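You operate a simulated robot arm through the tools that you are given. There is no shell and no other tool.

You are at the controls of a simulated robot arm. One attempt, no reset.

JOB
File the bead flush on the plate marked WELDED and lay it on the FINISHED mat.
Fine: lock it in the vice before you file; use the block file and put it back; free the vice after. What is to be rubbed or washed off counts as gone when no trace of it is left.

Only the result counts: the job must be done as asked and must still hold three seconds after the hand-in. Knocking over, shifting, dropping, spilling or breaking anything else fails it.

ROBOT AND FRAMES
A 7-joint arm with a two-finger parallel gripper, fixed in place. Base frame: the origin is on the floor under the middle of its stand, x ahead of it, y to its left, z up; the work surface is at about z = 80. Units: cm, rad, N and s.
It reaches about 124.7 cm from its shoulder. Its first joint turns from -2.304 to 2.304 rad. Payload 3.91 kg.
The tool frame sits at the grasp point between the pads (the TCP): z along the fingers, y along the line on which they close. The tips reach 3 cm beyond it. The gripper opens to 11 cm. The fingers are 2 cm wide and 1 cm thick; the gripper's body (4.8 by 11.2 cm) begins 5.5 cm behind the TCP.
Orientation is told as [roll, pitch, yaw] about the base's x, y, z axes, in that order, counted from this pose: with the fingers straight down and closing along the base's y, the tool's x points along the base's -x, its y along +y and its z along -z.

CONTROLS
- The arm moves only by the tool nudge_tool. Its argument "motion" is a list of rows, each an object (a shift or turn left out is 0, a gripper value left out holds the last) with "hand": the opening in per cent of the stroke, from 0 (shut) to 100 (fully open); "linear": the shift along the tool's x, y, z in units of 100 mm (1.0 is 100 mm), a list of three; "delta_rot": the turn, a rotation vector about the tool's x, y, z in units of 45 degrees (1.0 is 45 degrees), a list of three. In form: [{"hand": hand, "linear": [dx, dy, dz], "delta_rot": [rx, ry, rz]}, ...]. A call has 1 to 20 rows; each row is the pose to reach, as a shift and turn from the pose commanded when the call began, along the tool's axes at that moment. A call with a number of a shift or a turn outside -1 to 1 is refused whole. A row lasts 0.2 s, in which the tool goes at most 5 cm and 0.15 rad; a call with a longer step from one row to the next is refused whole, and so is a gripper value outside its range. Where a pose cannot be reached the arm comes as near as it can. A force on the tool above 80 N (or 10 N above the force at the start of the call, whichever is more), or a blocked arm, ends the call early, and 0.2 s more pass. Each finger travels about 10.8 cm/s and halts on what it meets, pressing with about 32 N; the grip force reading is that of the motor and also rises with nothing between the fingers. The clock runs only during rows and for 0.2 s after the last one: add rows that repeat a pose to give the fingers time. It gives the time, the measured TCP pose, the force on the tool (base axes), the opening and the grip force at its end, in the units of the frame above (readings bear some noise), with the torque about the TCP (base axes, N m) and any sound that the robot's microphone picked up, and new pictures: "show" is both (left out), scene, wrist or none.
- Cameras (640 x 400 px; columns grow to the right, rows downward): "scene" is fixed at [22.16, 50.06, 156.7]; the picture's right is [0.11, -0.99, 0.00], its down [-0.84, -0.10, -0.53] and it looks along [0.52, 0.06, -0.85] (base axes); focal length 346 px, centre (320, 200). "wrist" rides on the gripper at [7.2, 1.7, -10.3] in the tool frame; the picture's right is [-0.23, 0.97, 0.00], its down [-0.76, -0.18, -0.62] and it looks along [-0.61, -0.14, 0.78] (tool axes); focal length 222 px, centre (320, 200). There is no depth. A picture from a camera that has moved, and an enlarged one, comes with that camera's place and axes in the base frame and with its lens.
- zoom(camera, box): a new picture of the part [left, top, right, bottom] of that camera's present view, enlarged. No time passes.
- sign_off(): hands the job in; it is judged then, once.

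Places have to be worked out from the pictures, the camera data and where the tool is seen. Open the gripper and draw the arm clear of the work before you hand the job in, unless the task says otherwise.

The tools are called after "Emit:" as name(argument=value, ...) on one line, values as JSON. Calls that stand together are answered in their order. nudge_tool: Moves the arm, as the interface text tells. Its arguments: {"type":"object","properties":{"motion":{"type":"array","items":{"type":"object","properties":{"hand":{"type":"number"},"linear":{"type":"array","items":{"type":"number"}},"delta_rot":{"type":"array","items":{"type":"number"}}}}},"show":{"type":"string","enum":["both","scene","wrist","none"]}},"required":["motion"]} The other tools are called the same way: zoom (camera, box) takes an enlarged picture of a part of a camera's view; sign_off () hands the job in.

At the start:

```text
clock: 0.0
ee_pos: [63.27, 33.02, 118.76]
ee_rot: [0.0, 0.0, 0.001]
ft_force: [0.5, -0.9, 0.2]
torque: [0.03, -0.01, -0.02]
finger_gap: 11.0
grip_force: 0.1
```

scene: 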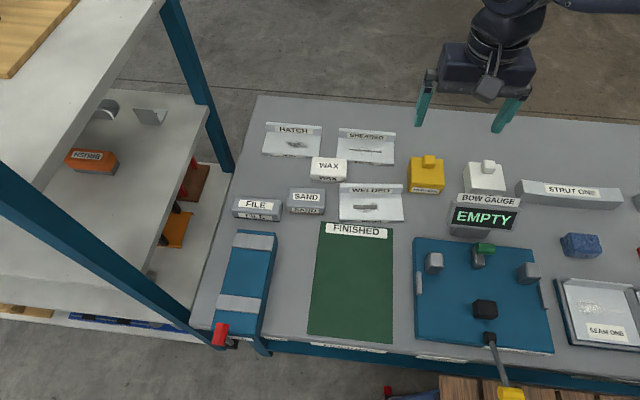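
wrist: 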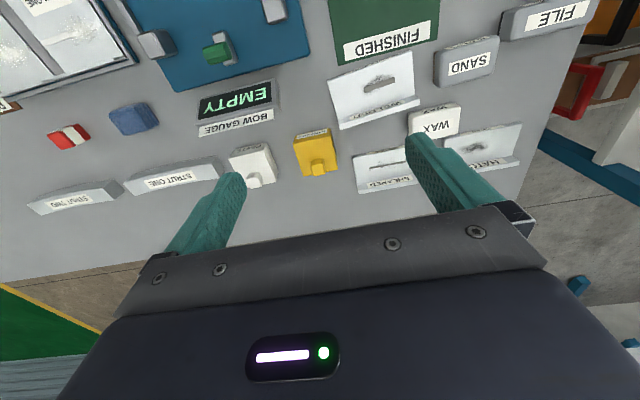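

I'll start by looking closely at the scene: the WELDED plate, the files, the vice and the mat.

Emit:
zoom(camera="scene", box=[220, 110, 420, 235])

Emit:
zoom(camera="scene", box=[180, 220, 420, 370])

Emit:
zoom(camera="scene", box=[400, 140, 640, 290])

Emit:
zoom(camera="scene", box=[400, 230, 640, 400])

Emit:
zoom(camera="wrist", box=[300, 0, 600, 190])

```text
3.20 times, centred on (320, 172) of scene
camera zoom: at [22.16, 50.06, 156.7], right [0.11, -0.99, 0.0], down [-0.84, -0.1, -0.53], along [0.52, 0.06, -0.85], focal length 1108 px, centre (320, 288)
```

zoom: 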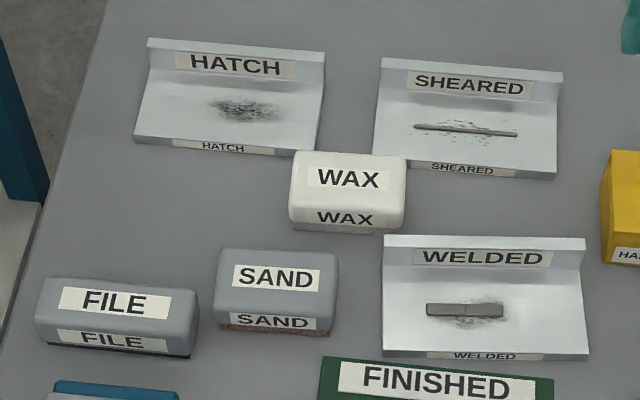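

```text
2.67 times, centred on (300, 295) of scene
camera zoom: at [22.16, 50.06, 156.7], right [0.11, -0.99, 0.0], down [-0.84, -0.1, -0.53], along [0.52, 0.06, -0.85], focal length 923 px, centre (373, -53)
```

zoom: 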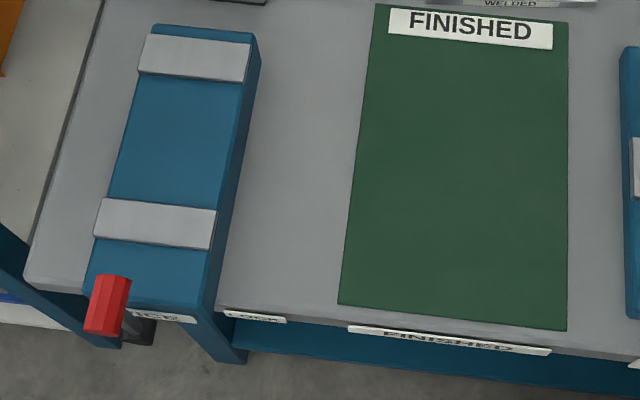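

```text
2.67 times, centred on (520, 215) of scene
camera zoom: at [22.16, 50.06, 156.7], right [0.11, -0.99, 0.0], down [-0.84, -0.1, -0.53], along [0.52, 0.06, -0.85], focal length 923 px, centre (-213, 160)
```

zoom: 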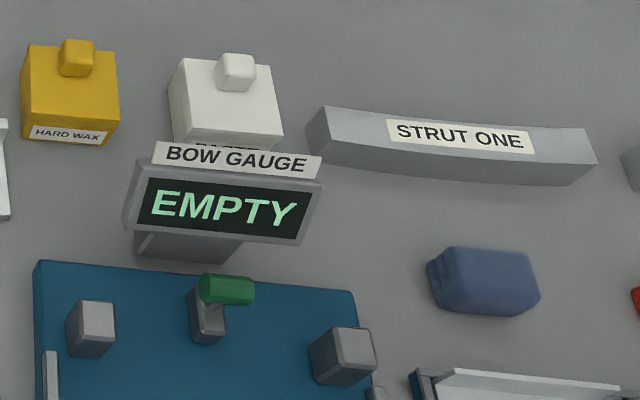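

```text
2.35 times, centred on (520, 315) of scene
camera zoom: at [22.16, 50.06, 156.7], right [0.11, -0.99, 0.0], down [-0.84, -0.1, -0.53], along [0.52, 0.06, -0.85], focal length 814 px, centre (-151, -71)
```

zoom: 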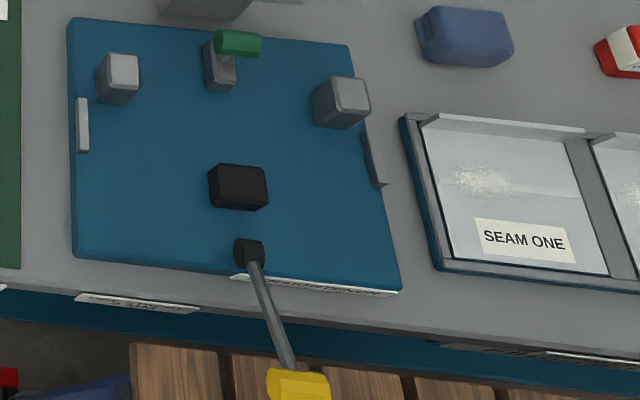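

```text
2.11 times, centred on (450, 95) of wrist
camera zoom: at [55.96, 34.67, 129.11], right [0.23, 0.97, 0.0], down [0.76, -0.18, 0.62], along [0.61, -0.14, -0.78], focal length 468 px, centre (46, 421)
```

zoom: 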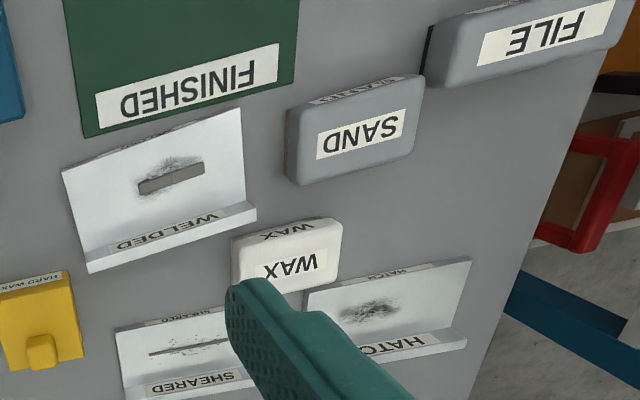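

The WELDED plate is an L-shaped plate with an upstand at its back. The vice is the blue slab with two grey jaws and a red handle, so I'll inspect the handle and shelf before moving.

Emit:
zoom(camera="scene", box=[180, 290, 300, 365])

Emit:
zoom(camera="scene", box=[20, 80, 240, 260])

Emit:
zoom(camera="scene", box=[220, 180, 340, 255])

Emit:
zoom(camera="scene", box=[325, 170, 415, 230])

Emit:
zoom(camera="scene", box=[250, 320, 570, 400])

```text
5.33 times, centred on (240, 328) of scene
camera zoom: at [22.16, 50.06, 156.7], right [0.11, -0.99, 0.0], down [-0.84, -0.1, -0.53], along [0.52, 0.06, -0.85], focal length 1846 px, centre (747, -480)
```

zoom: 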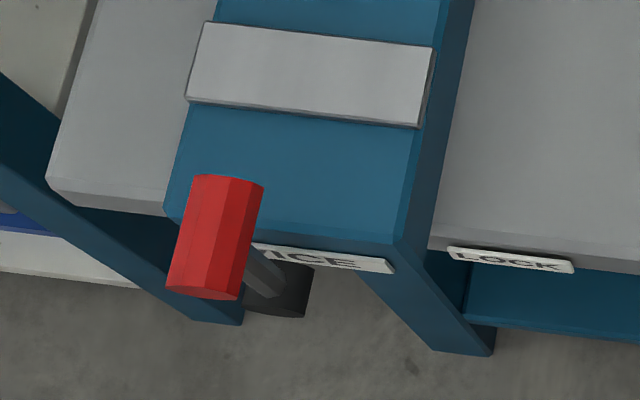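

```text
2.22 times, centred on (130, 170) of scene
camera zoom: at [22.16, 50.06, 156.7], right [0.11, -0.99, 0.0], down [-0.84, -0.1, -0.53], along [0.52, 0.06, -0.85], focal length 769 px, centre (742, 267)
```

zoom: 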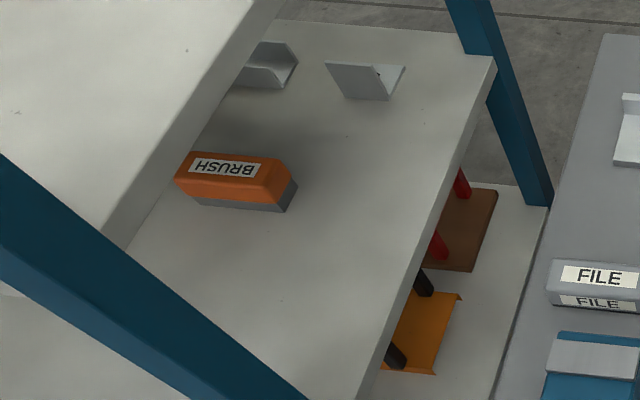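

```text
5.33 times, centred on (280, 218) of scene
camera zoom: at [22.16, 50.06, 156.7], right [0.11, -0.99, 0.0], down [-0.84, -0.1, -0.53], along [0.52, 0.06, -0.85], focal length 1846 px, centre (533, 107)
```

zoom: 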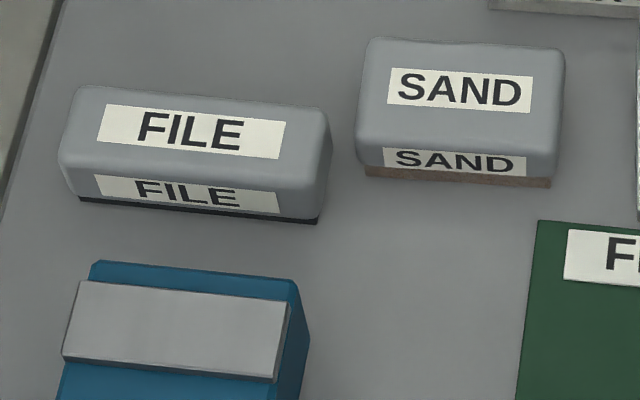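

```text
6.67 times, centred on (370, 200) of scene
camera zoom: at [22.16, 50.06, 156.7], right [0.11, -0.99, 0.0], down [-0.84, -0.1, -0.53], along [0.52, 0.06, -0.85], focal length 2308 px, centre (-13, 200)
```

zoom: 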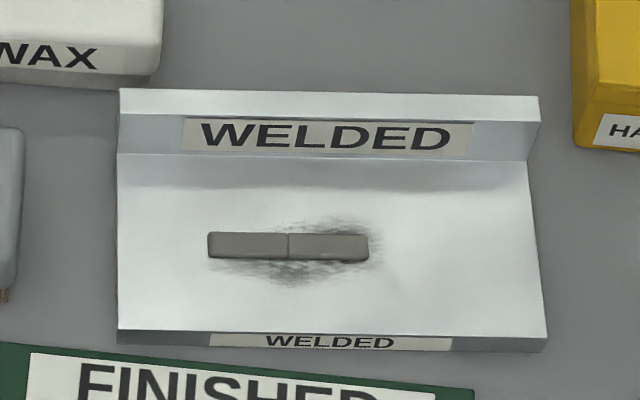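

```text
2.00 times, centred on (410, 360) of scene
camera zoom: at [22.16, 50.06, 156.7], right [0.11, -0.99, 0.0], down [-0.84, -0.1, -0.53], along [0.52, 0.06, -0.85], focal length 692 px, centre (140, -120)
```

zoom: 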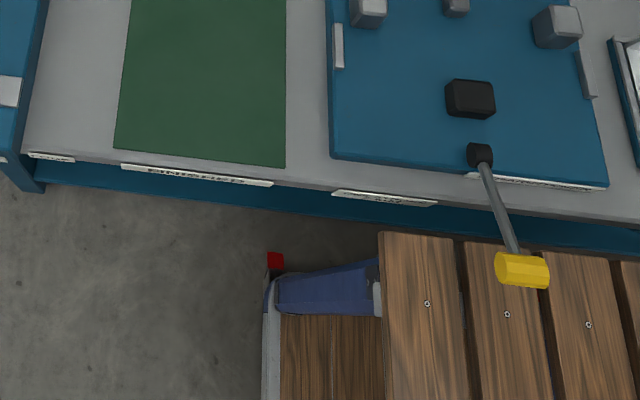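

The lever is a crank at the front of the vice with a red handle, and a LOCK label sits to its right. I'll move the wrist camera over in 10 cm steps to look at it.

Emit:
nudge_tool(motion=[{"linear": [0.25, 0.25, 0], "hand": 100}, {"linear": [0.5, 0.5, 0]}, {"linear": [0.75, 0.75, 0]}, {"linear": [1, 1, 0]}], show="none")

Emit:
nudge_tool(motion=[{"linear": [0.25, 0.25, 0]}, {"linear": [0.5, 0.5, 0]}, {"linear": [0.75, 0.75, 0]}, {"linear": [1, 1, 0]}], show="both")

```text
clock: 1.0
ee_pos: [53.38, 42.97, 118.69]
ee_rot: [0.0, -0.002, -0.003]
ft_force: [0.2, 0.2, 0.4]
torque: [0.02, 0.03, 0.0]
finger_gap: 11.0
grip_force: 0.1
```

```text
clock: 2.0
ee_pos: [43.41, 53.02, 118.79]
ee_rot: [0.0, 0.001, -0.002]
ft_force: [0.5, -1.3, -0.4]
torque: [0.03, 0.0, 0.03]
finger_gap: 11.01
grip_force: 0.0
camera wrist: at [36.03, 54.73, 129.12], right [0.23, 0.97, 0.0], down [0.76, -0.18, 0.62], along [0.61, -0.14, -0.78], focal length 222 px, centre (320, 200)
```

scene: 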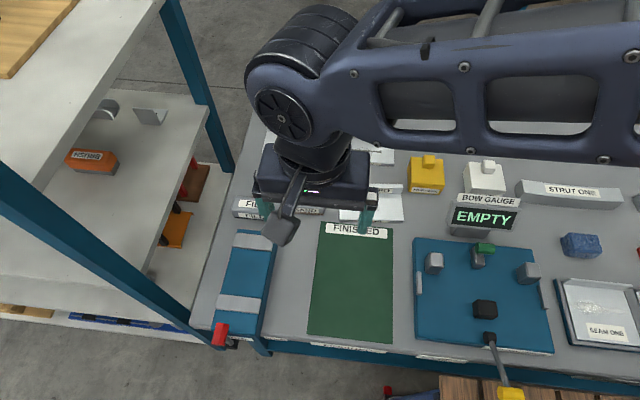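
wrist: 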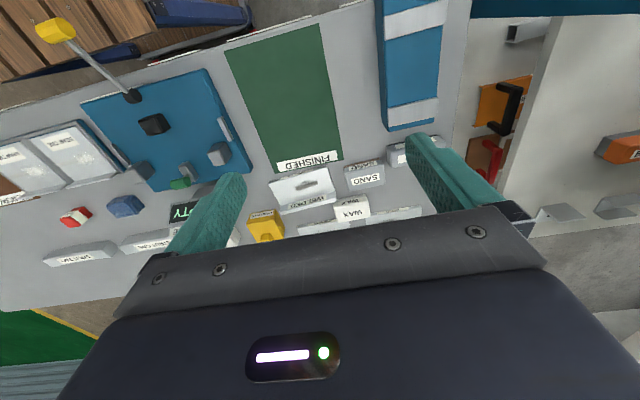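

The view is good, so I'll move nearer to the robot side and further left to see the lever.

Emit:
nudge_tool(motion=[{"linear": [0.25, 0.2, 0]}, {"linear": [0.5, 0.4, 0]}, {"linear": [0.75, 0.6, 0]}, {"linear": [1, 0.8, 0]}], show="none")

Emit:
nudge_tool(motion=[{"linear": [0.25, 0.1, 0]}, {"linear": [0.5, 0.2, 0]}, {"linear": [0.75, 0.3, 0]}], show="both")

```text
clock: 3.0
ee_pos: [33.43, 60.94, 118.71]
ee_rot: [0.0, 0.0, 0.001]
ft_force: [0.0, -0.4, -1.3]
torque: [0.03, 0.03, 0.02]
finger_gap: 11.02
grip_force: 0.0
```

```text
clock: 3.8
ee_pos: [25.78, 63.94, 118.81]
ee_rot: [0.0, 0.0, -0.002]
ft_force: [0.8, 0.4, -0.2]
torque: [-0.04, 0.08, 0.03]
finger_gap: 11.02
grip_force: 0.1
camera wrist: at [18.58, 65.69, 129.14], right [0.23, 0.97, 0.0], down [0.76, -0.18, 0.62], along [0.61, -0.14, -0.78], focal length 222 px, centre (320, 200)
```

scene: 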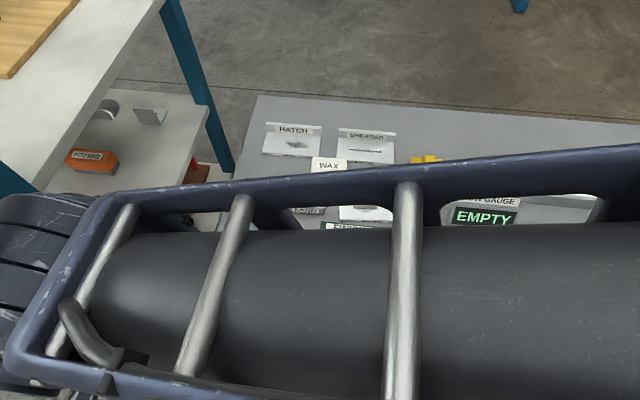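
wrist: 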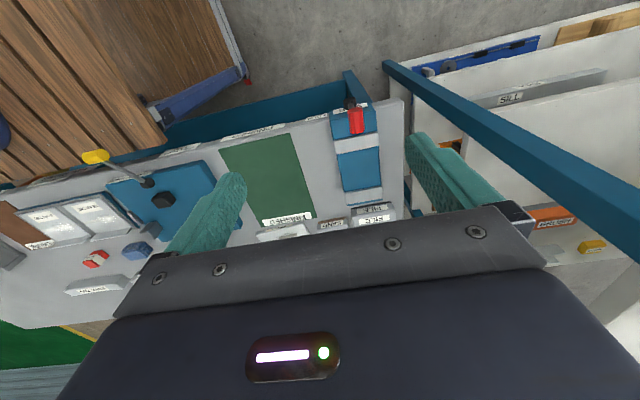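

Emit:
zoom(camera="wrist", box=[280, 60, 440, 220])

Emit:
zoom(camera="wrist", box=[320, 90, 400, 140])

```text
2.50 times, centred on (360, 140) of wrist
camera zoom: at [18.58, 65.69, 129.14], right [0.23, 0.97, 0.0], down [0.76, -0.18, 0.62], along [0.61, -0.14, -0.78], focal length 555 px, centre (220, 350)
```

zoom: 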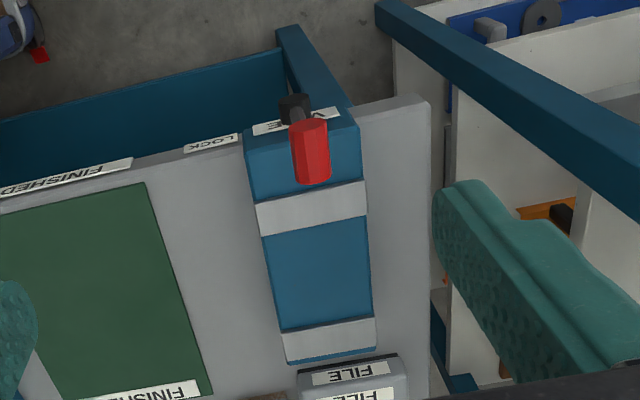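

```text
8.00 times, centred on (360, 115) of wrist
camera zoom: at [18.58, 65.69, 129.14], right [0.23, 0.97, 0.0], down [0.76, -0.18, 0.62], along [0.61, -0.14, -0.78], focal length 1777 px, centre (0, 880)
```

zoom: 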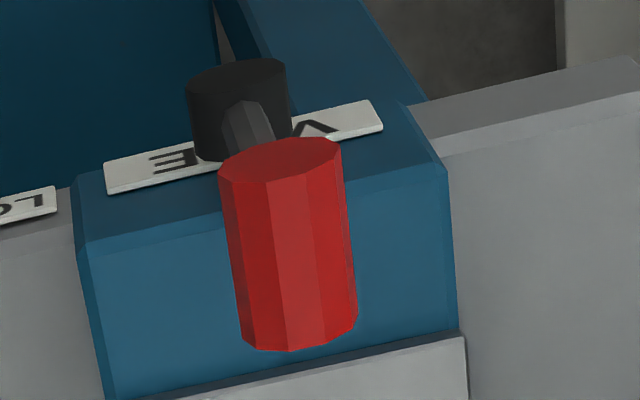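

From the two views, the crank's pivot is at about (31.9, 68.5, 83.9), with its axis along x. The red handle is straight above it at z≈93.8, so LOCK is a quarter turn towards −y. Next I'll take a closer look at the jaws.

Emit:
nudge_tool(motion=[{"linear": [-0.25, 0, 0.25]}, {"linear": [-0.5, 0, 0.5]}, {"linear": [-0.75, 0, 0.75]}, {"linear": [-1, 0, 1]}], show="none")

Emit:
nudge_tool(motion=[{"linear": [-0.25, 0.07, 0.2]}, {"linear": [-0.5, 0.15, 0.4]}, {"linear": [-0.75, 0.22, 0.6]}, {"linear": [-1, 0.3, 0.8]}], show="both")

```text
clock: 4.8
ee_pos: [35.76, 63.86, 108.9]
ee_rot: [-0.001, 0.0, 0.001]
ft_force: [0.3, -0.2, 0.8]
torque: [-0.02, -0.03, -0.02]
finger_gap: 11.0
grip_force: 0.0
```

```text
clock: 5.8
ee_pos: [45.65, 66.87, 100.84]
ee_rot: [0.0, -0.001, 0.001]
ft_force: [-0.2, -0.1, 0.5]
torque: [0.02, 0.0, -0.05]
finger_gap: 10.99
grip_force: 0.1
camera wrist: at [38.35, 68.68, 111.22], right [0.23, 0.97, 0.0], down [0.76, -0.18, 0.62], along [0.61, -0.14, -0.78], focal length 222 px, centre (320, 200)
```

scene: 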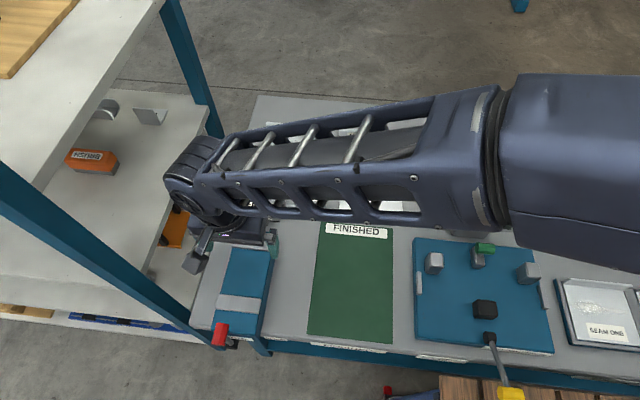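
wrist: 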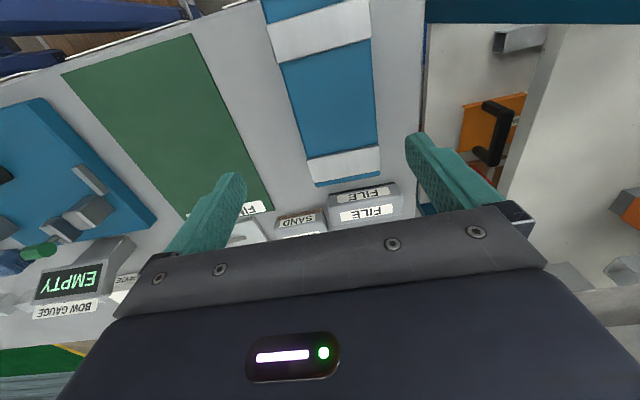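

Emit:
zoom(camera="wrist", box=[240, 0, 420, 110])

Emit:
zoom(camera="wrist", box=[250, 120, 430, 230])

```text
3.56 times, centred on (330, 55) of wrist
camera zoom: at [38.35, 68.68, 111.22], right [0.23, 0.97, 0.0], down [0.76, -0.18, 0.62], along [0.61, -0.14, -0.78], focal length 790 px, centre (284, 716)
```

zoom: 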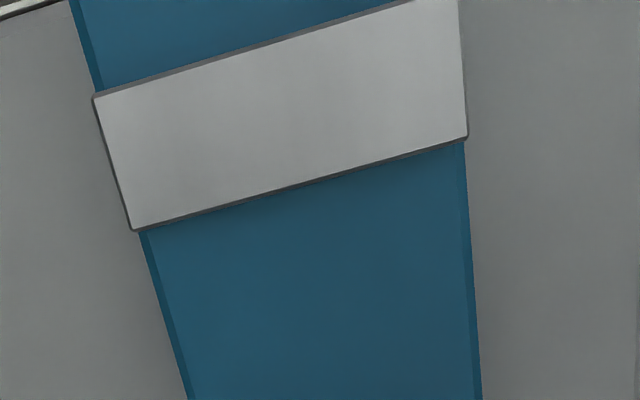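

```text
3.56 times, centred on (340, 175) of wrist
camera zoom: at [38.35, 68.68, 111.22], right [0.23, 0.97, 0.0], down [0.76, -0.18, 0.62], along [0.61, -0.14, -0.78], focal length 790 px, centre (249, 289)
```

zoom: 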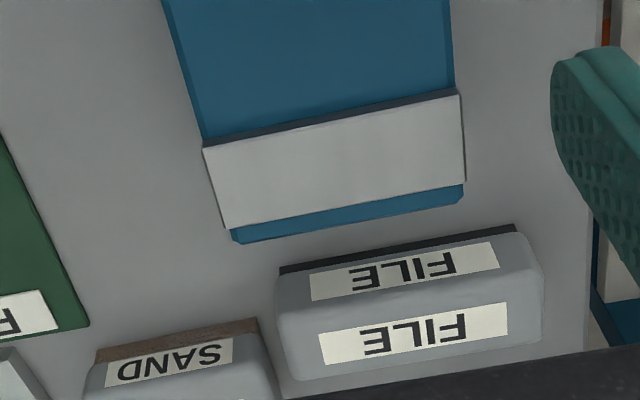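

The jaws' inner faces are at x≈40.4 and 50.9, with y running 64.1 to 72.8, jaw top z≈87 and bed z≈86.1. The plate measures about 16×9×1 cm with an upstand 1.25 cm thick, so it fits between them. I'll go towards the WELDED plate while turning the tool to yaw 90°.

Emit:
nudge_tool(motion=[{"linear": [-0.16, -0.16, 0], "delta_rot": [0, 0, -0.16]}, {"linear": [-0.33, -0.33, 0], "delta_rot": [0, 0, -0.33]}, {"linear": [-0.5, -0.5, 0], "delta_rot": [0, 0, -0.5]}, {"linear": [-0.67, -0.67, 0], "delta_rot": [0, 0, -0.67]}, {"linear": [-0.84, -0.84, 0], "delta_rot": [0, 0, -0.84]}, {"linear": [-1, -1, 0], "delta_rot": [0, 0, -1]}], show="none")

Emit:
nudge_tool(motion=[{"linear": [0, -0.16, 0], "delta_rot": [0, 0, -0.16]}, {"linear": [0, -0.33, 0], "delta_rot": [0, 0, -0.33]}, {"linear": [0, -0.5, 0], "delta_rot": [0, 0, -0.5]}, {"linear": [0, -0.67, 0], "delta_rot": [0, 0, -0.67]}, {"linear": [0, -0.84, 0], "delta_rot": [0, 0, -0.84]}, {"linear": [0, -1, 0], "delta_rot": [0, 0, -1]}], show="both")

```text
clock: 7.2
ee_pos: [55.76, 56.99, 100.93]
ee_rot: [0.001, -0.001, 0.787]
ft_force: [-0.2, 0.2, -0.1]
torque: [0.0, 0.01, -0.02]
finger_gap: 10.99
grip_force: 0.1
```

```text
clock: 8.6
ee_pos: [62.79, 49.93, 100.65]
ee_rot: [0.0, 0.002, 1.574]
ft_force: [0.1, -0.1, -0.2]
torque: [0.01, 0.01, 0.01]
finger_gap: 10.99
grip_force: 0.1
camera wrist: at [61.06, 42.71, 111.06], right [-0.97, 0.22, 0.0], down [0.18, 0.76, 0.62], along [0.14, 0.61, -0.78], focal length 222 px, centre (320, 200)
```

scene: 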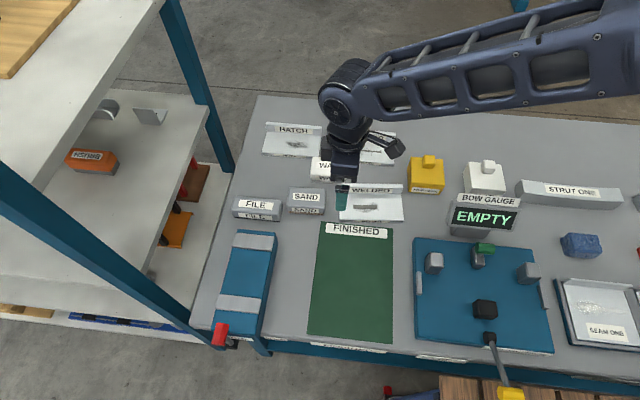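
wrist: 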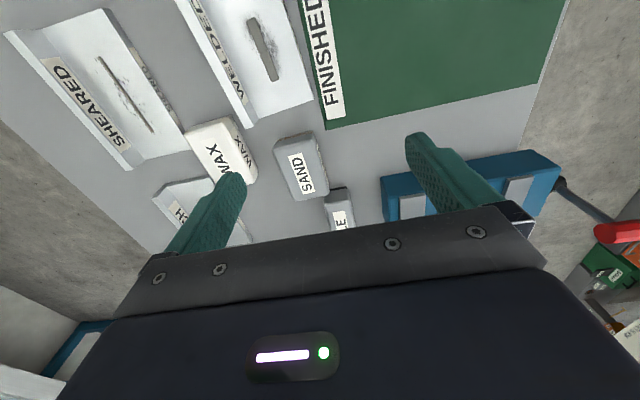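

The yaw is 90° as wanted. I'll move above the upstand centre at about (72.8, 42.5), add the plate's small 0.088 rad yaw, and narrow the fingers.

Emit:
nudge_tool(motion=[{"linear": [0.19, -0.25, 0.12], "delta_rot": [0, 0, -0.03], "hand": 45}, {"linear": [0.37, -0.5, 0.25], "delta_rot": [0, 0, -0.06]}, {"linear": [0.56, -0.75, 0.37], "delta_rot": [0, 0, -0.09]}, {"linear": [0.74, -1, 0.5], "delta_rot": [0, 0, -0.11]}, {"linear": [0.74, -1, 0.5], "delta_rot": [0, 0, -0.11]}], show="both")

```text
clock: 9.8
ee_pos: [72.82, 42.47, 95.91]
ee_rot: [0.0, -0.001, 1.658]
ft_force: [-0.5, 0.1, -0.3]
torque: [-0.02, -0.02, -0.03]
finger_gap: 4.95
grip_force: 0.1
camera wrist: at [71.73, 35.14, 106.15], right [-0.99, 0.14, 0.0], down [0.11, 0.77, 0.62], along [0.09, 0.62, -0.78], focal length 222 px, centre (320, 200)
```

scene: 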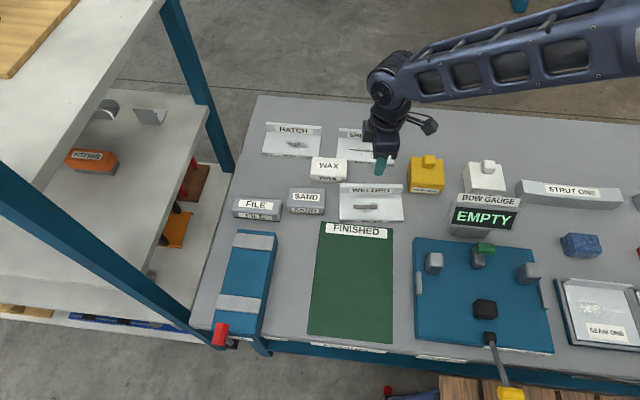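
wrist: 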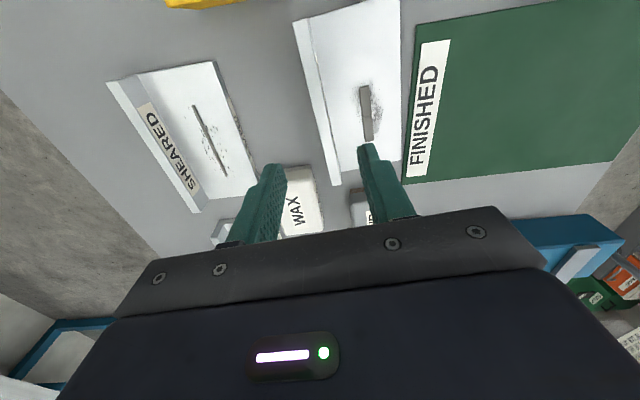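

Emit:
zoom(camera="wrist", box=[240, 0, 440, 200])

```text
2.00 times, centred on (340, 100) of wrist
camera zoom: at [71.73, 35.14, 106.15], right [-0.99, 0.14, 0.0], down [0.11, 0.77, 0.62], along [0.09, 0.62, -0.78], focal length 444 px, centre (280, 400)
```

zoom: 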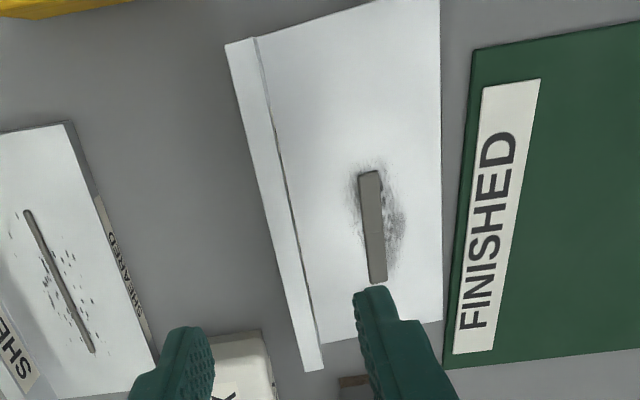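

The upstand is well aligned with the tool, offset only about +0.25 cm in tool y and −0.35 cm in tool x. I'll correct that and descend part way.

Emit:
nudge_tool(motion=[{"linear": [-0.03, 0.025, 0.2]}, {"linear": [-0.035, 0.025, 0.4]}, {"linear": [-0.035, 0.025, 0.6]}, {"linear": [-0.035, 0.025, 0.8]}], show="both")

```text
clock: 10.8
ee_pos: [72.59, 42.86, 87.87]
ee_rot: [-0.002, 0.0, 1.656]
ft_force: [0.0, 0.1, 0.0]
torque: [0.0, 0.01, -0.04]
finger_gap: 4.96
grip_force: 0.1
camera wrist: at [71.4, 35.53, 98.15], right [-0.99, 0.14, 0.0], down [0.11, 0.77, 0.62], along [0.09, 0.62, -0.78], focal length 222 px, centre (320, 200)
```

scene: 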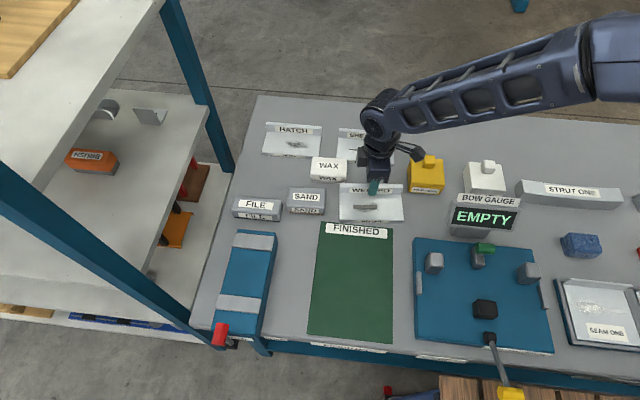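
wrist: 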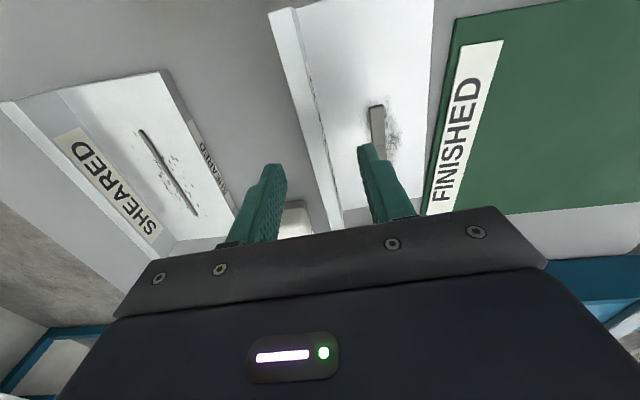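

The fingers straddle the upstand. I'll descend 3.4 cm so the tips stay about 0.4 cm above the base plate.

Emit:
nudge_tool(motion=[{"linear": [0, 0, 0.12]}, {"linear": [0, 0, 0.24]}, {"linear": [0, 0, 0.34]}], show="both")

```text
clock: 11.6
ee_pos: [72.53, 42.77, 84.41]
ee_rot: [0.0, 0.0, 1.656]
ft_force: [-0.4, -0.1, 0.4]
torque: [0.03, 0.0, 0.03]
finger_gap: 4.93
grip_force: 0.0
camera wrist: at [71.42, 35.45, 94.72], right [-0.99, 0.14, 0.0], down [0.11, 0.77, 0.62], along [0.09, 0.62, -0.78], focal length 222 px, centre (320, 200)
```

scene: 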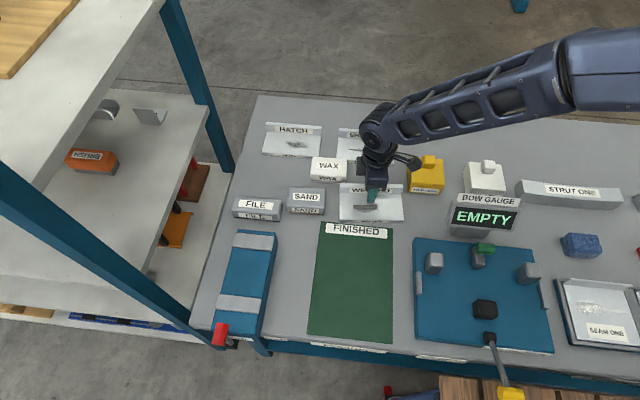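
wrist: 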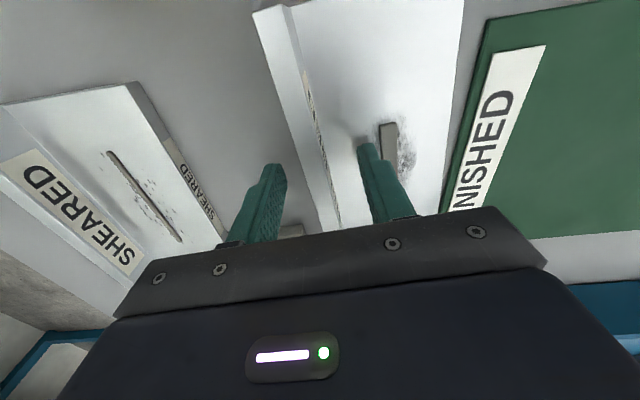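

No contact on the way down. I'll close on the upstand.

Emit:
nudge_tool(motion=[{"hand": 20}, {"hand": 8}, {"hand": 0}, {"hand": 0}], show="wrist")

```text
clock: 12.6
ee_pos: [72.5, 42.87, 84.36]
ee_rot: [0.001, -0.001, 1.656]
ft_force: [2.4, -1.0, 0.8]
torque: [0.19, -0.02, 0.07]
finger_gap: 1.21
grip_force: 32.4
camera wrist: at [71.42, 35.46, 94.73], right [-0.99, 0.14, 0.0], down [0.11, 0.77, 0.62], along [0.09, 0.62, -0.78], focal length 222 px, centre (320, 200)
```

wrist: 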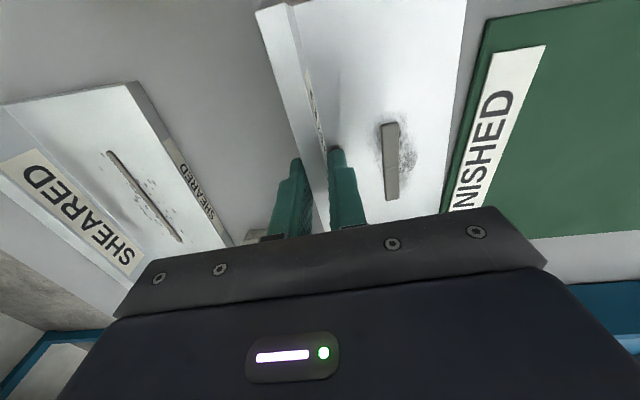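

It is gripped at a 1.21 cm gap. I'll lift gently and check for droop.

Emit:
nudge_tool(motion=[{"linear": [0, 0, -0.05]}, {"linear": [0, 0, -0.1]}, {"linear": [0, 0, -0.2]}, {"linear": [0, 0, -0.3]}], show="both")

```text
clock: 13.6
ee_pos: [72.54, 42.85, 87.23]
ee_rot: [-0.001, -0.001, 1.659]
ft_force: [0.2, 0.2, -5.5]
torque: [0.02, -0.17, -0.02]
finger_gap: 1.19
grip_force: 31.7
camera wrist: at [71.44, 35.49, 97.68], right [-0.99, 0.14, 0.0], down [0.11, 0.77, 0.62], along [0.09, 0.62, -0.78], focal length 222 px, centre (320, 200)
```

scene: 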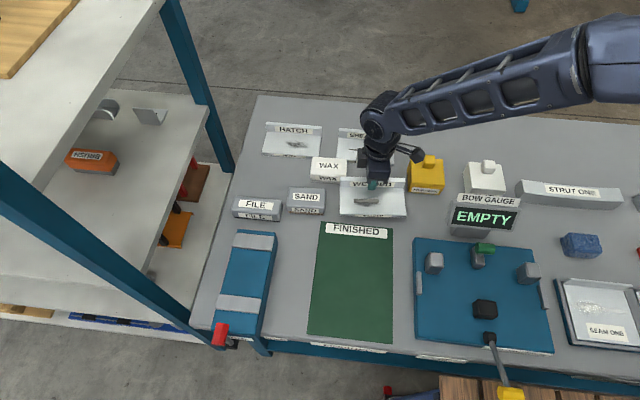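
wrist: 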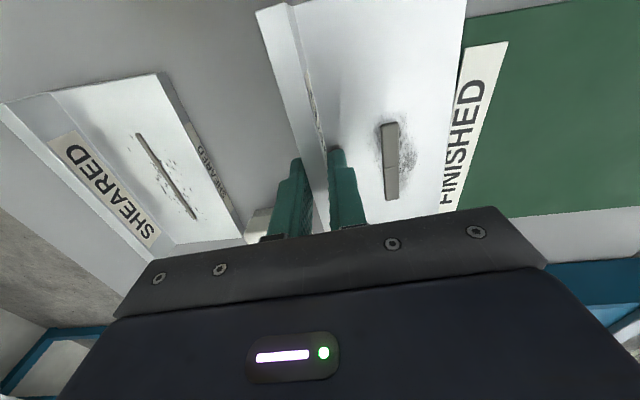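

The plate weighs about 5.5 N and hangs level. I'll raise it and carry it towards the vice, turning it back to yaw 90°.

Emit:
nudge_tool(motion=[{"linear": [0, 0, -0.2]}, {"linear": [0, 0, -0.45]}, {"linear": [0, 0, -0.7]}, {"linear": [0, 0, -0.9]}, {"linear": [0, 0, -1]}], show="none")

Emit:
nudge_tool(motion=[{"linear": [-0.1, 0.1, 0], "delta_rot": [0, 0, 0.02]}, {"linear": [-0.3, 0.28, 0], "delta_rot": [0, 0, 0.04]}, {"linear": [-0.5, 0.47, 0], "delta_rot": [0, 0, 0.06]}, {"linear": [-0.7, 0.66, 0], "delta_rot": [0, 0, 0.08]}, {"linear": [-0.85, 0.8, 0], "delta_rot": [0, 0, 0.1]}, {"linear": [-0.93, 0.87, 0], "delta_rot": [0, 0, 0.111]}], show="both")

```text
clock: 14.8
ee_pos: [72.56, 42.78, 97.29]
ee_rot: [-0.001, 0.0, 1.659]
ft_force: [0.4, 0.7, -7.1]
torque: [0.02, -0.2, 0.0]
finger_gap: 1.21
grip_force: 31.7
```

```text
clock: 16.2
ee_pos: [63.19, 51.32, 97.45]
ee_rot: [0.001, 0.0, 1.57]
ft_force: [-0.1, 0.7, -6.6]
torque: [0.05, -0.2, 0.01]
finger_gap: 1.19
grip_force: 32.6
camera wrist: at [61.39, 44.07, 107.71], right [-0.97, 0.23, 0.0], down [0.18, 0.76, 0.62], along [0.14, 0.61, -0.78], focal length 222 px, centre (320, 200)
```

scene: 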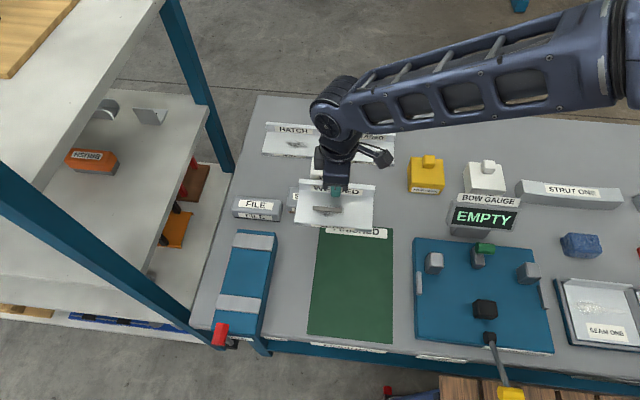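
wrist: 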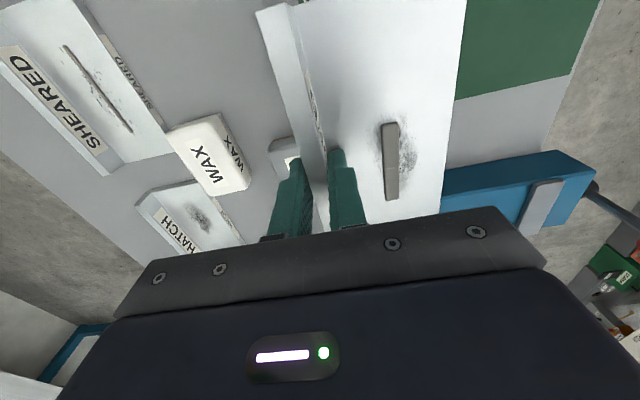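

The plate is still held firmly and aligned. I'll continue to a point over the vice.

Emit:
nudge_tool(motion=[{"linear": [-0.15, 0.15, 0]}, {"linear": [-0.35, 0.35, 0]}, {"linear": [-0.6, 0.6, 0]}, {"linear": [-0.8, 0.8, 0]}, {"linear": [-0.9, 0.9, 0]}], show="none")

Emit:
nudge_tool(motion=[{"linear": [-0.15, 0.1, 0]}, {"linear": [-0.35, 0.2, 0]}, {"linear": [-0.55, 0.32, 0]}, {"linear": [-0.73, 0.42, 0]}, {"linear": [-0.815, 0.47, 0]}], show="both")

```text
clock: 17.4
ee_pos: [54.07, 60.33, 97.31]
ee_rot: [0.002, -0.002, 1.569]
ft_force: [0.7, 0.1, -6.2]
torque: [0.01, -0.19, 0.02]
finger_gap: 1.18
grip_force: 31.9
```

```text
clock: 18.6
ee_pos: [49.37, 68.52, 97.27]
ee_rot: [0.001, -0.002, 1.569]
ft_force: [-0.1, -1.1, -5.5]
torque: [-0.01, -0.15, 0.0]
finger_gap: 1.21
grip_force: 31.7
camera wrist: at [47.63, 61.25, 107.72], right [-0.97, 0.23, 0.0], down [0.18, 0.76, 0.62], along [0.14, 0.61, -0.78], focal length 222 px, centre (320, 200)
```

scene: 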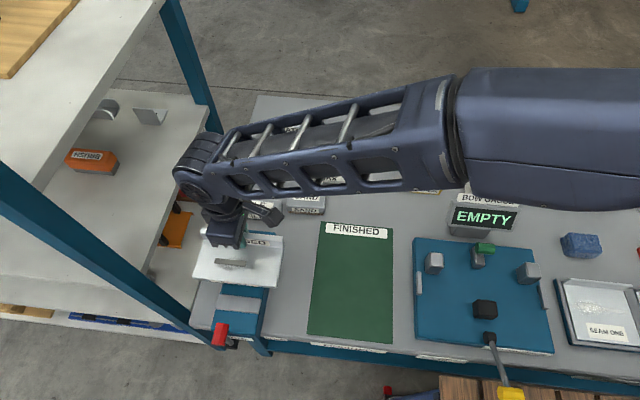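
wrist: 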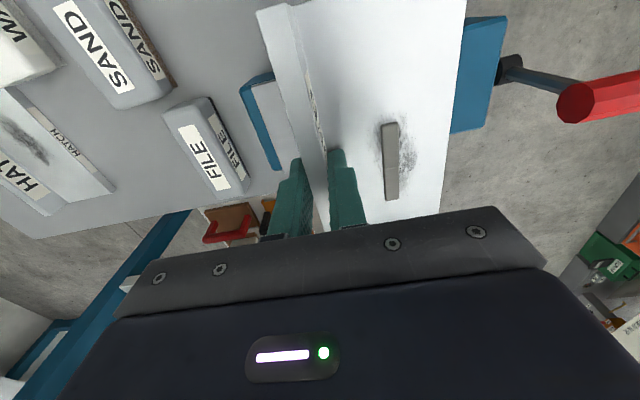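

Emit:
zoom(camera="scene", box=[170, 200, 310, 360])

Emit:
zoom(camera="wrist", box=[220, 0, 520, 200])

```text
2.50 times, centred on (240, 280) of scene
camera zoom: at [22.16, 50.06, 156.7], right [0.11, -0.99, 0.0], down [-0.84, -0.1, -0.53], along [0.52, 0.06, -0.85], focal length 865 px, centre (520, 0)
```

zoom: 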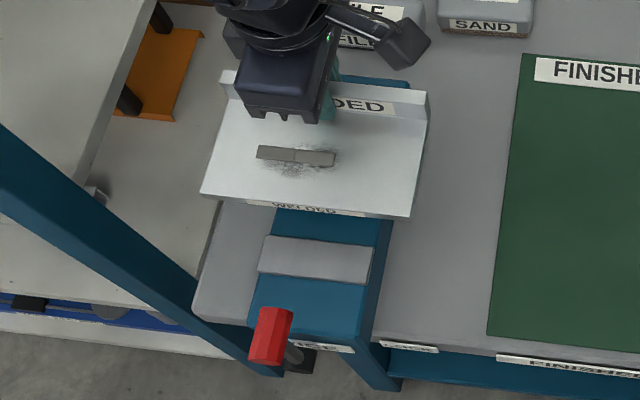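

```text
2.00 times, centred on (370, 100) of wrist
camera zoom: at [47.63, 61.25, 107.72], right [-0.97, 0.23, 0.0], down [0.18, 0.76, 0.62], along [0.14, 0.61, -0.78], focal length 444 px, centre (220, 400)
```

zoom: 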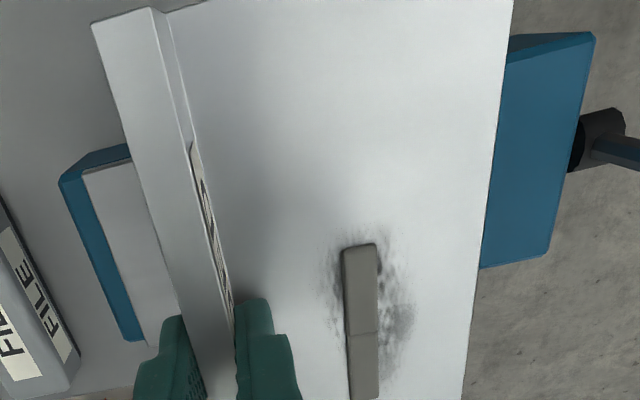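

The plate's near edge computes to x≈41.25 and its back to about 50.25, sitting between the jaws at 40.4 and 50.9, with y centred at 68.4. I'll descend to just above jaw height and check again.

Emit:
nudge_tool(motion=[{"linear": [0, 0.01, 0.12]}, {"linear": [0, 0.01, 0.25]}, {"linear": [0, 0.01, 0.38]}, {"linear": [0, 0.01, 0.48]}], show="both")

```text
clock: 19.6
ee_pos: [49.3, 68.4, 92.63]
ee_rot: [0.001, 0.0, 1.568]
ft_force: [0.3, 0.3, -5.6]
torque: [0.02, -0.17, 0.0]
finger_gap: 1.19
grip_force: 32.0
camera wrist: at [47.52, 61.22, 102.92], right [-0.97, 0.23, 0.0], down [0.18, 0.76, 0.62], along [0.14, 0.61, -0.78], focal length 222 px, centre (320, 200)
```

scene: 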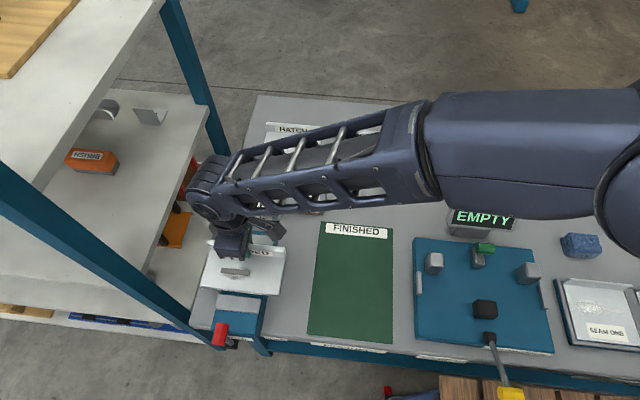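
wrist: 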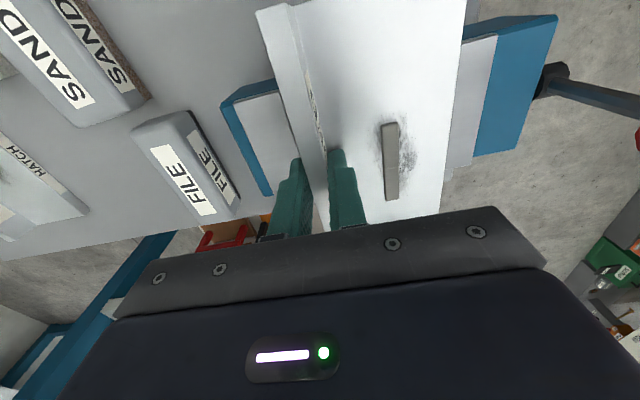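

Emit:
zoom(camera="wrist", box=[200, 0, 600, 210])

Emit:
zoom(camera="scene", box=[170, 220, 310, 360])

```text
1.60 times, centred on (400, 105) of wrist
camera zoom: at [47.52, 61.22, 102.92], right [-0.97, 0.23, 0.0], down [0.18, 0.76, 0.62], along [0.14, 0.61, -0.78], focal length 355 px, centre (192, 352)
```

zoom: 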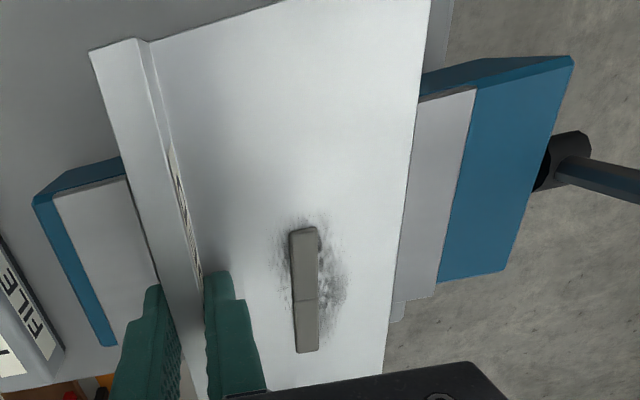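

```text
2.86 times, centred on (240, 290) of scene
camera zoom: at [22.16, 50.06, 156.7], right [0.11, -0.99, 0.0], down [-0.84, -0.1, -0.53], along [0.52, 0.06, -0.85], focal length 989 px, centre (549, -57)
```

zoom: 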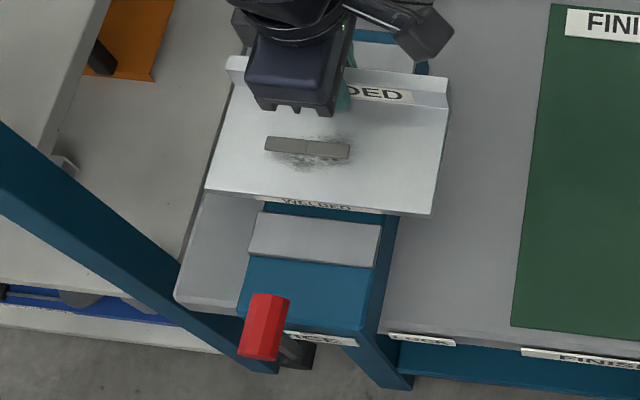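

Blue bed is visible on both sides of the plate, so clearance is fine. I'll descend slowly to just above the bed.

Emit:
nudge_tool(motion=[{"linear": [0, 0, 0.06]}, {"linear": [0, 0, 0.12]}, {"linear": [0, 0, 0.17]}, {"linear": [0, 0, 0.19]}], show="none")

Emit:
nudge_tool(motion=[{"linear": [0, 0, 0.01]}, {"linear": [0, 0, 0.02]}], show="none")

```text
clock: 20.6
ee_pos: [49.12, 68.5, 90.58]
ee_rot: [0.0, 0.001, 1.571]
ft_force: [-0.4, 0.4, -5.6]
torque: [0.01, -0.17, 0.02]
finger_gap: 1.19
grip_force: 32.0
```

```text
clock: 21.2
ee_pos: [49.26, 68.53, 90.46]
ee_rot: [0.002, 0.0, 1.569]
ft_force: [-0.4, 0.3, -6.5]
torque: [0.05, -0.2, -0.01]
finger_gap: 1.15
grip_force: 31.9
```

There's no contact yet, so I'll continue in small steps.

Emit:
nudge_tool(motion=[{"linear": [0, 0, 0.01]}, {"linear": [0, 0, 0.015]}], show="none")

Emit:
nudge_tool(motion=[{"linear": [0, 0, 0.01]}, {"linear": [0, 0, 0.01]}], show="none")

```text
clock: 21.8
ee_pos: [49.35, 68.48, 90.32]
ee_rot: [-0.002, 0.0, 1.57]
ft_force: [-1.9, -3.9, 6.1]
torque: [-0.66, 0.15, 0.06]
finger_gap: 1.18
grip_force: 31.9
```

```text
clock: 22.4
ee_pos: [49.3, 68.57, 90.31]
ee_rot: [-0.002, -0.002, 1.57]
ft_force: [-2.5, -6.1, 22.7]
torque: [-0.51, 0.17, 0.05]
finger_gap: 1.18
grip_force: 32.4
```

The plate is on the bed, with contact at TCP z≈90.33. I'll relieve the pressure slightly, open the fingers a little to 1.7 cm, and lift straight up.

Emit:
nudge_tool(motion=[{"linear": [0, 0, -0.012]}, {"linear": [0, 0, -0.012], "hand": 16}, {"linear": [0, 0, -0.012], "hand": 16}, {"linear": [0, 0, -0.012], "hand": 16}], show="both")

```text
clock: 23.4
ee_pos: [49.34, 68.55, 90.35]
ee_rot: [0.0, 0.0, 1.571]
ft_force: [-0.2, 0.3, 0.8]
torque: [-0.01, 0.05, 0.0]
finger_gap: 1.77
grip_force: 0.1
camera wrist: at [47.56, 61.29, 100.67], right [-0.97, 0.23, 0.0], down [0.18, 0.76, 0.62], along [0.14, 0.61, -0.78], focal length 222 px, centre (320, 200)
```

scene: 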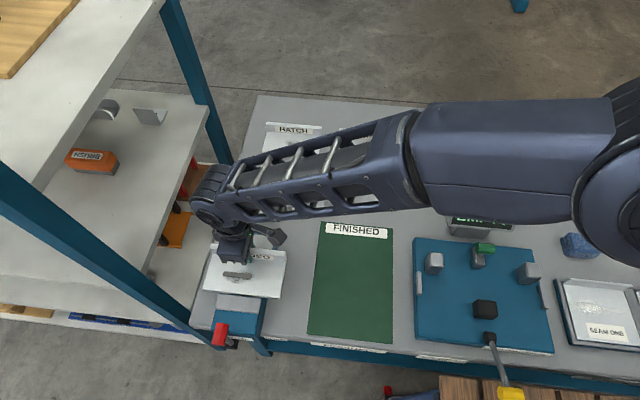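
wrist: 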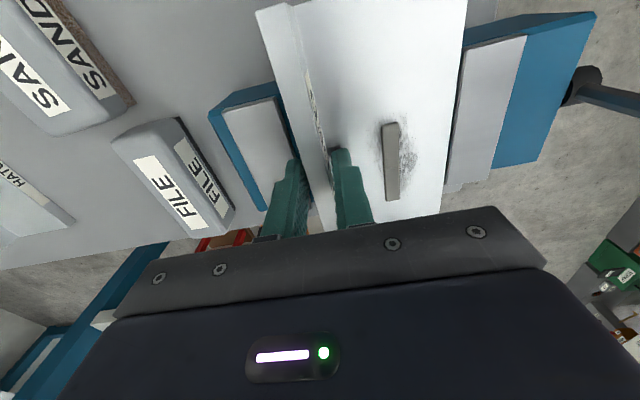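

The plate is released and the force is near zero. I'll lift straight up and check that it stays in place.

Emit:
nudge_tool(motion=[{"linear": [0, 0, -0.05]}, {"linear": [0, 0, -0.15]}, {"linear": [0, 0, -0.35]}, {"linear": [0, 0, -0.65]}, {"linear": [0, 0, -1]}], show="both")

```text
clock: 24.6
ee_pos: [49.22, 68.39, 100.2]
ee_rot: [0.001, 0.001, 1.57]
ft_force: [0.5, 0.0, -0.5]
torque: [-0.01, 0.0, -0.01]
finger_gap: 1.78
grip_force: 0.1
camera wrist: at [47.49, 61.27, 110.59], right [-0.97, 0.23, 0.0], down [0.18, 0.76, 0.62], along [0.14, 0.61, -0.78], focal length 222 px, centre (320, 200)
```

scene: 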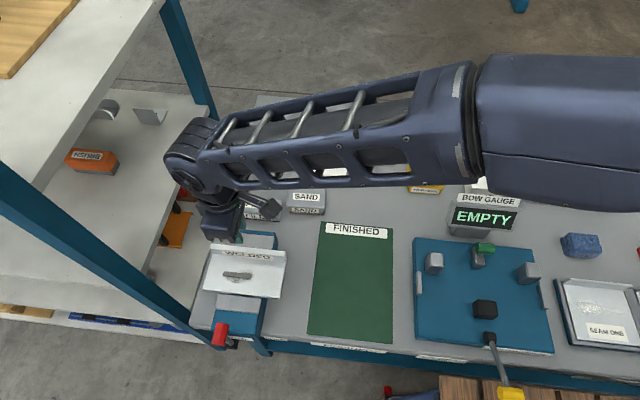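
wrist: 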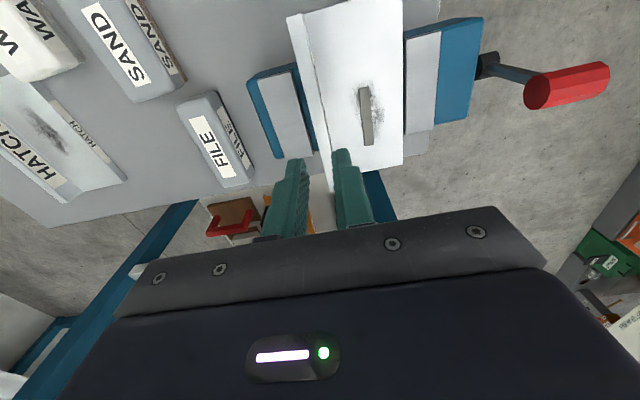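

Emit:
zoom(camera="wrist", box=[220, 0, 640, 200])

Emit:
zoom(camera="scene", box=[180, 230, 300, 360])

```text
1.52 times, centred on (430, 100) of wrist
camera zoom: at [47.49, 61.27, 110.59], right [-0.97, 0.23, 0.0], down [0.18, 0.76, 0.62], along [0.14, 0.61, -0.78], focal length 338 px, centre (152, 352)
```

zoom: 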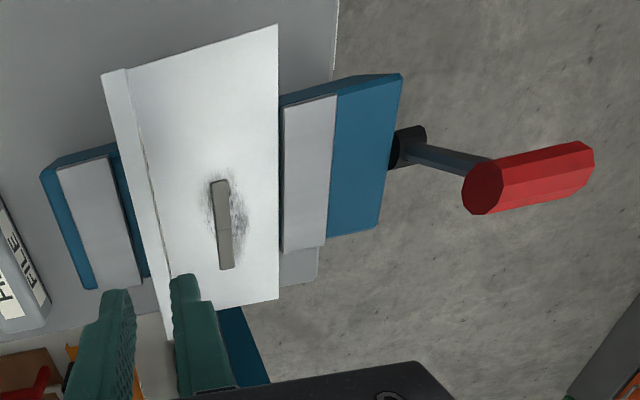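

```text
3.08 times, centred on (240, 295) of scene
camera zoom: at [22.16, 50.06, 156.7], right [0.11, -0.99, 0.0], down [-0.84, -0.1, -0.53], along [0.52, 0.06, -0.85], focal length 1065 px, centre (566, -92)
```

zoom: 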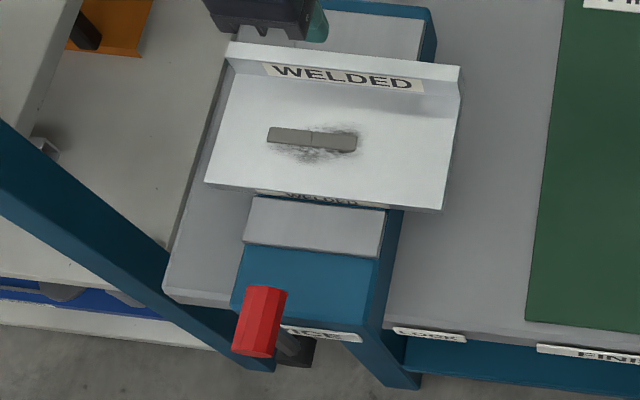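

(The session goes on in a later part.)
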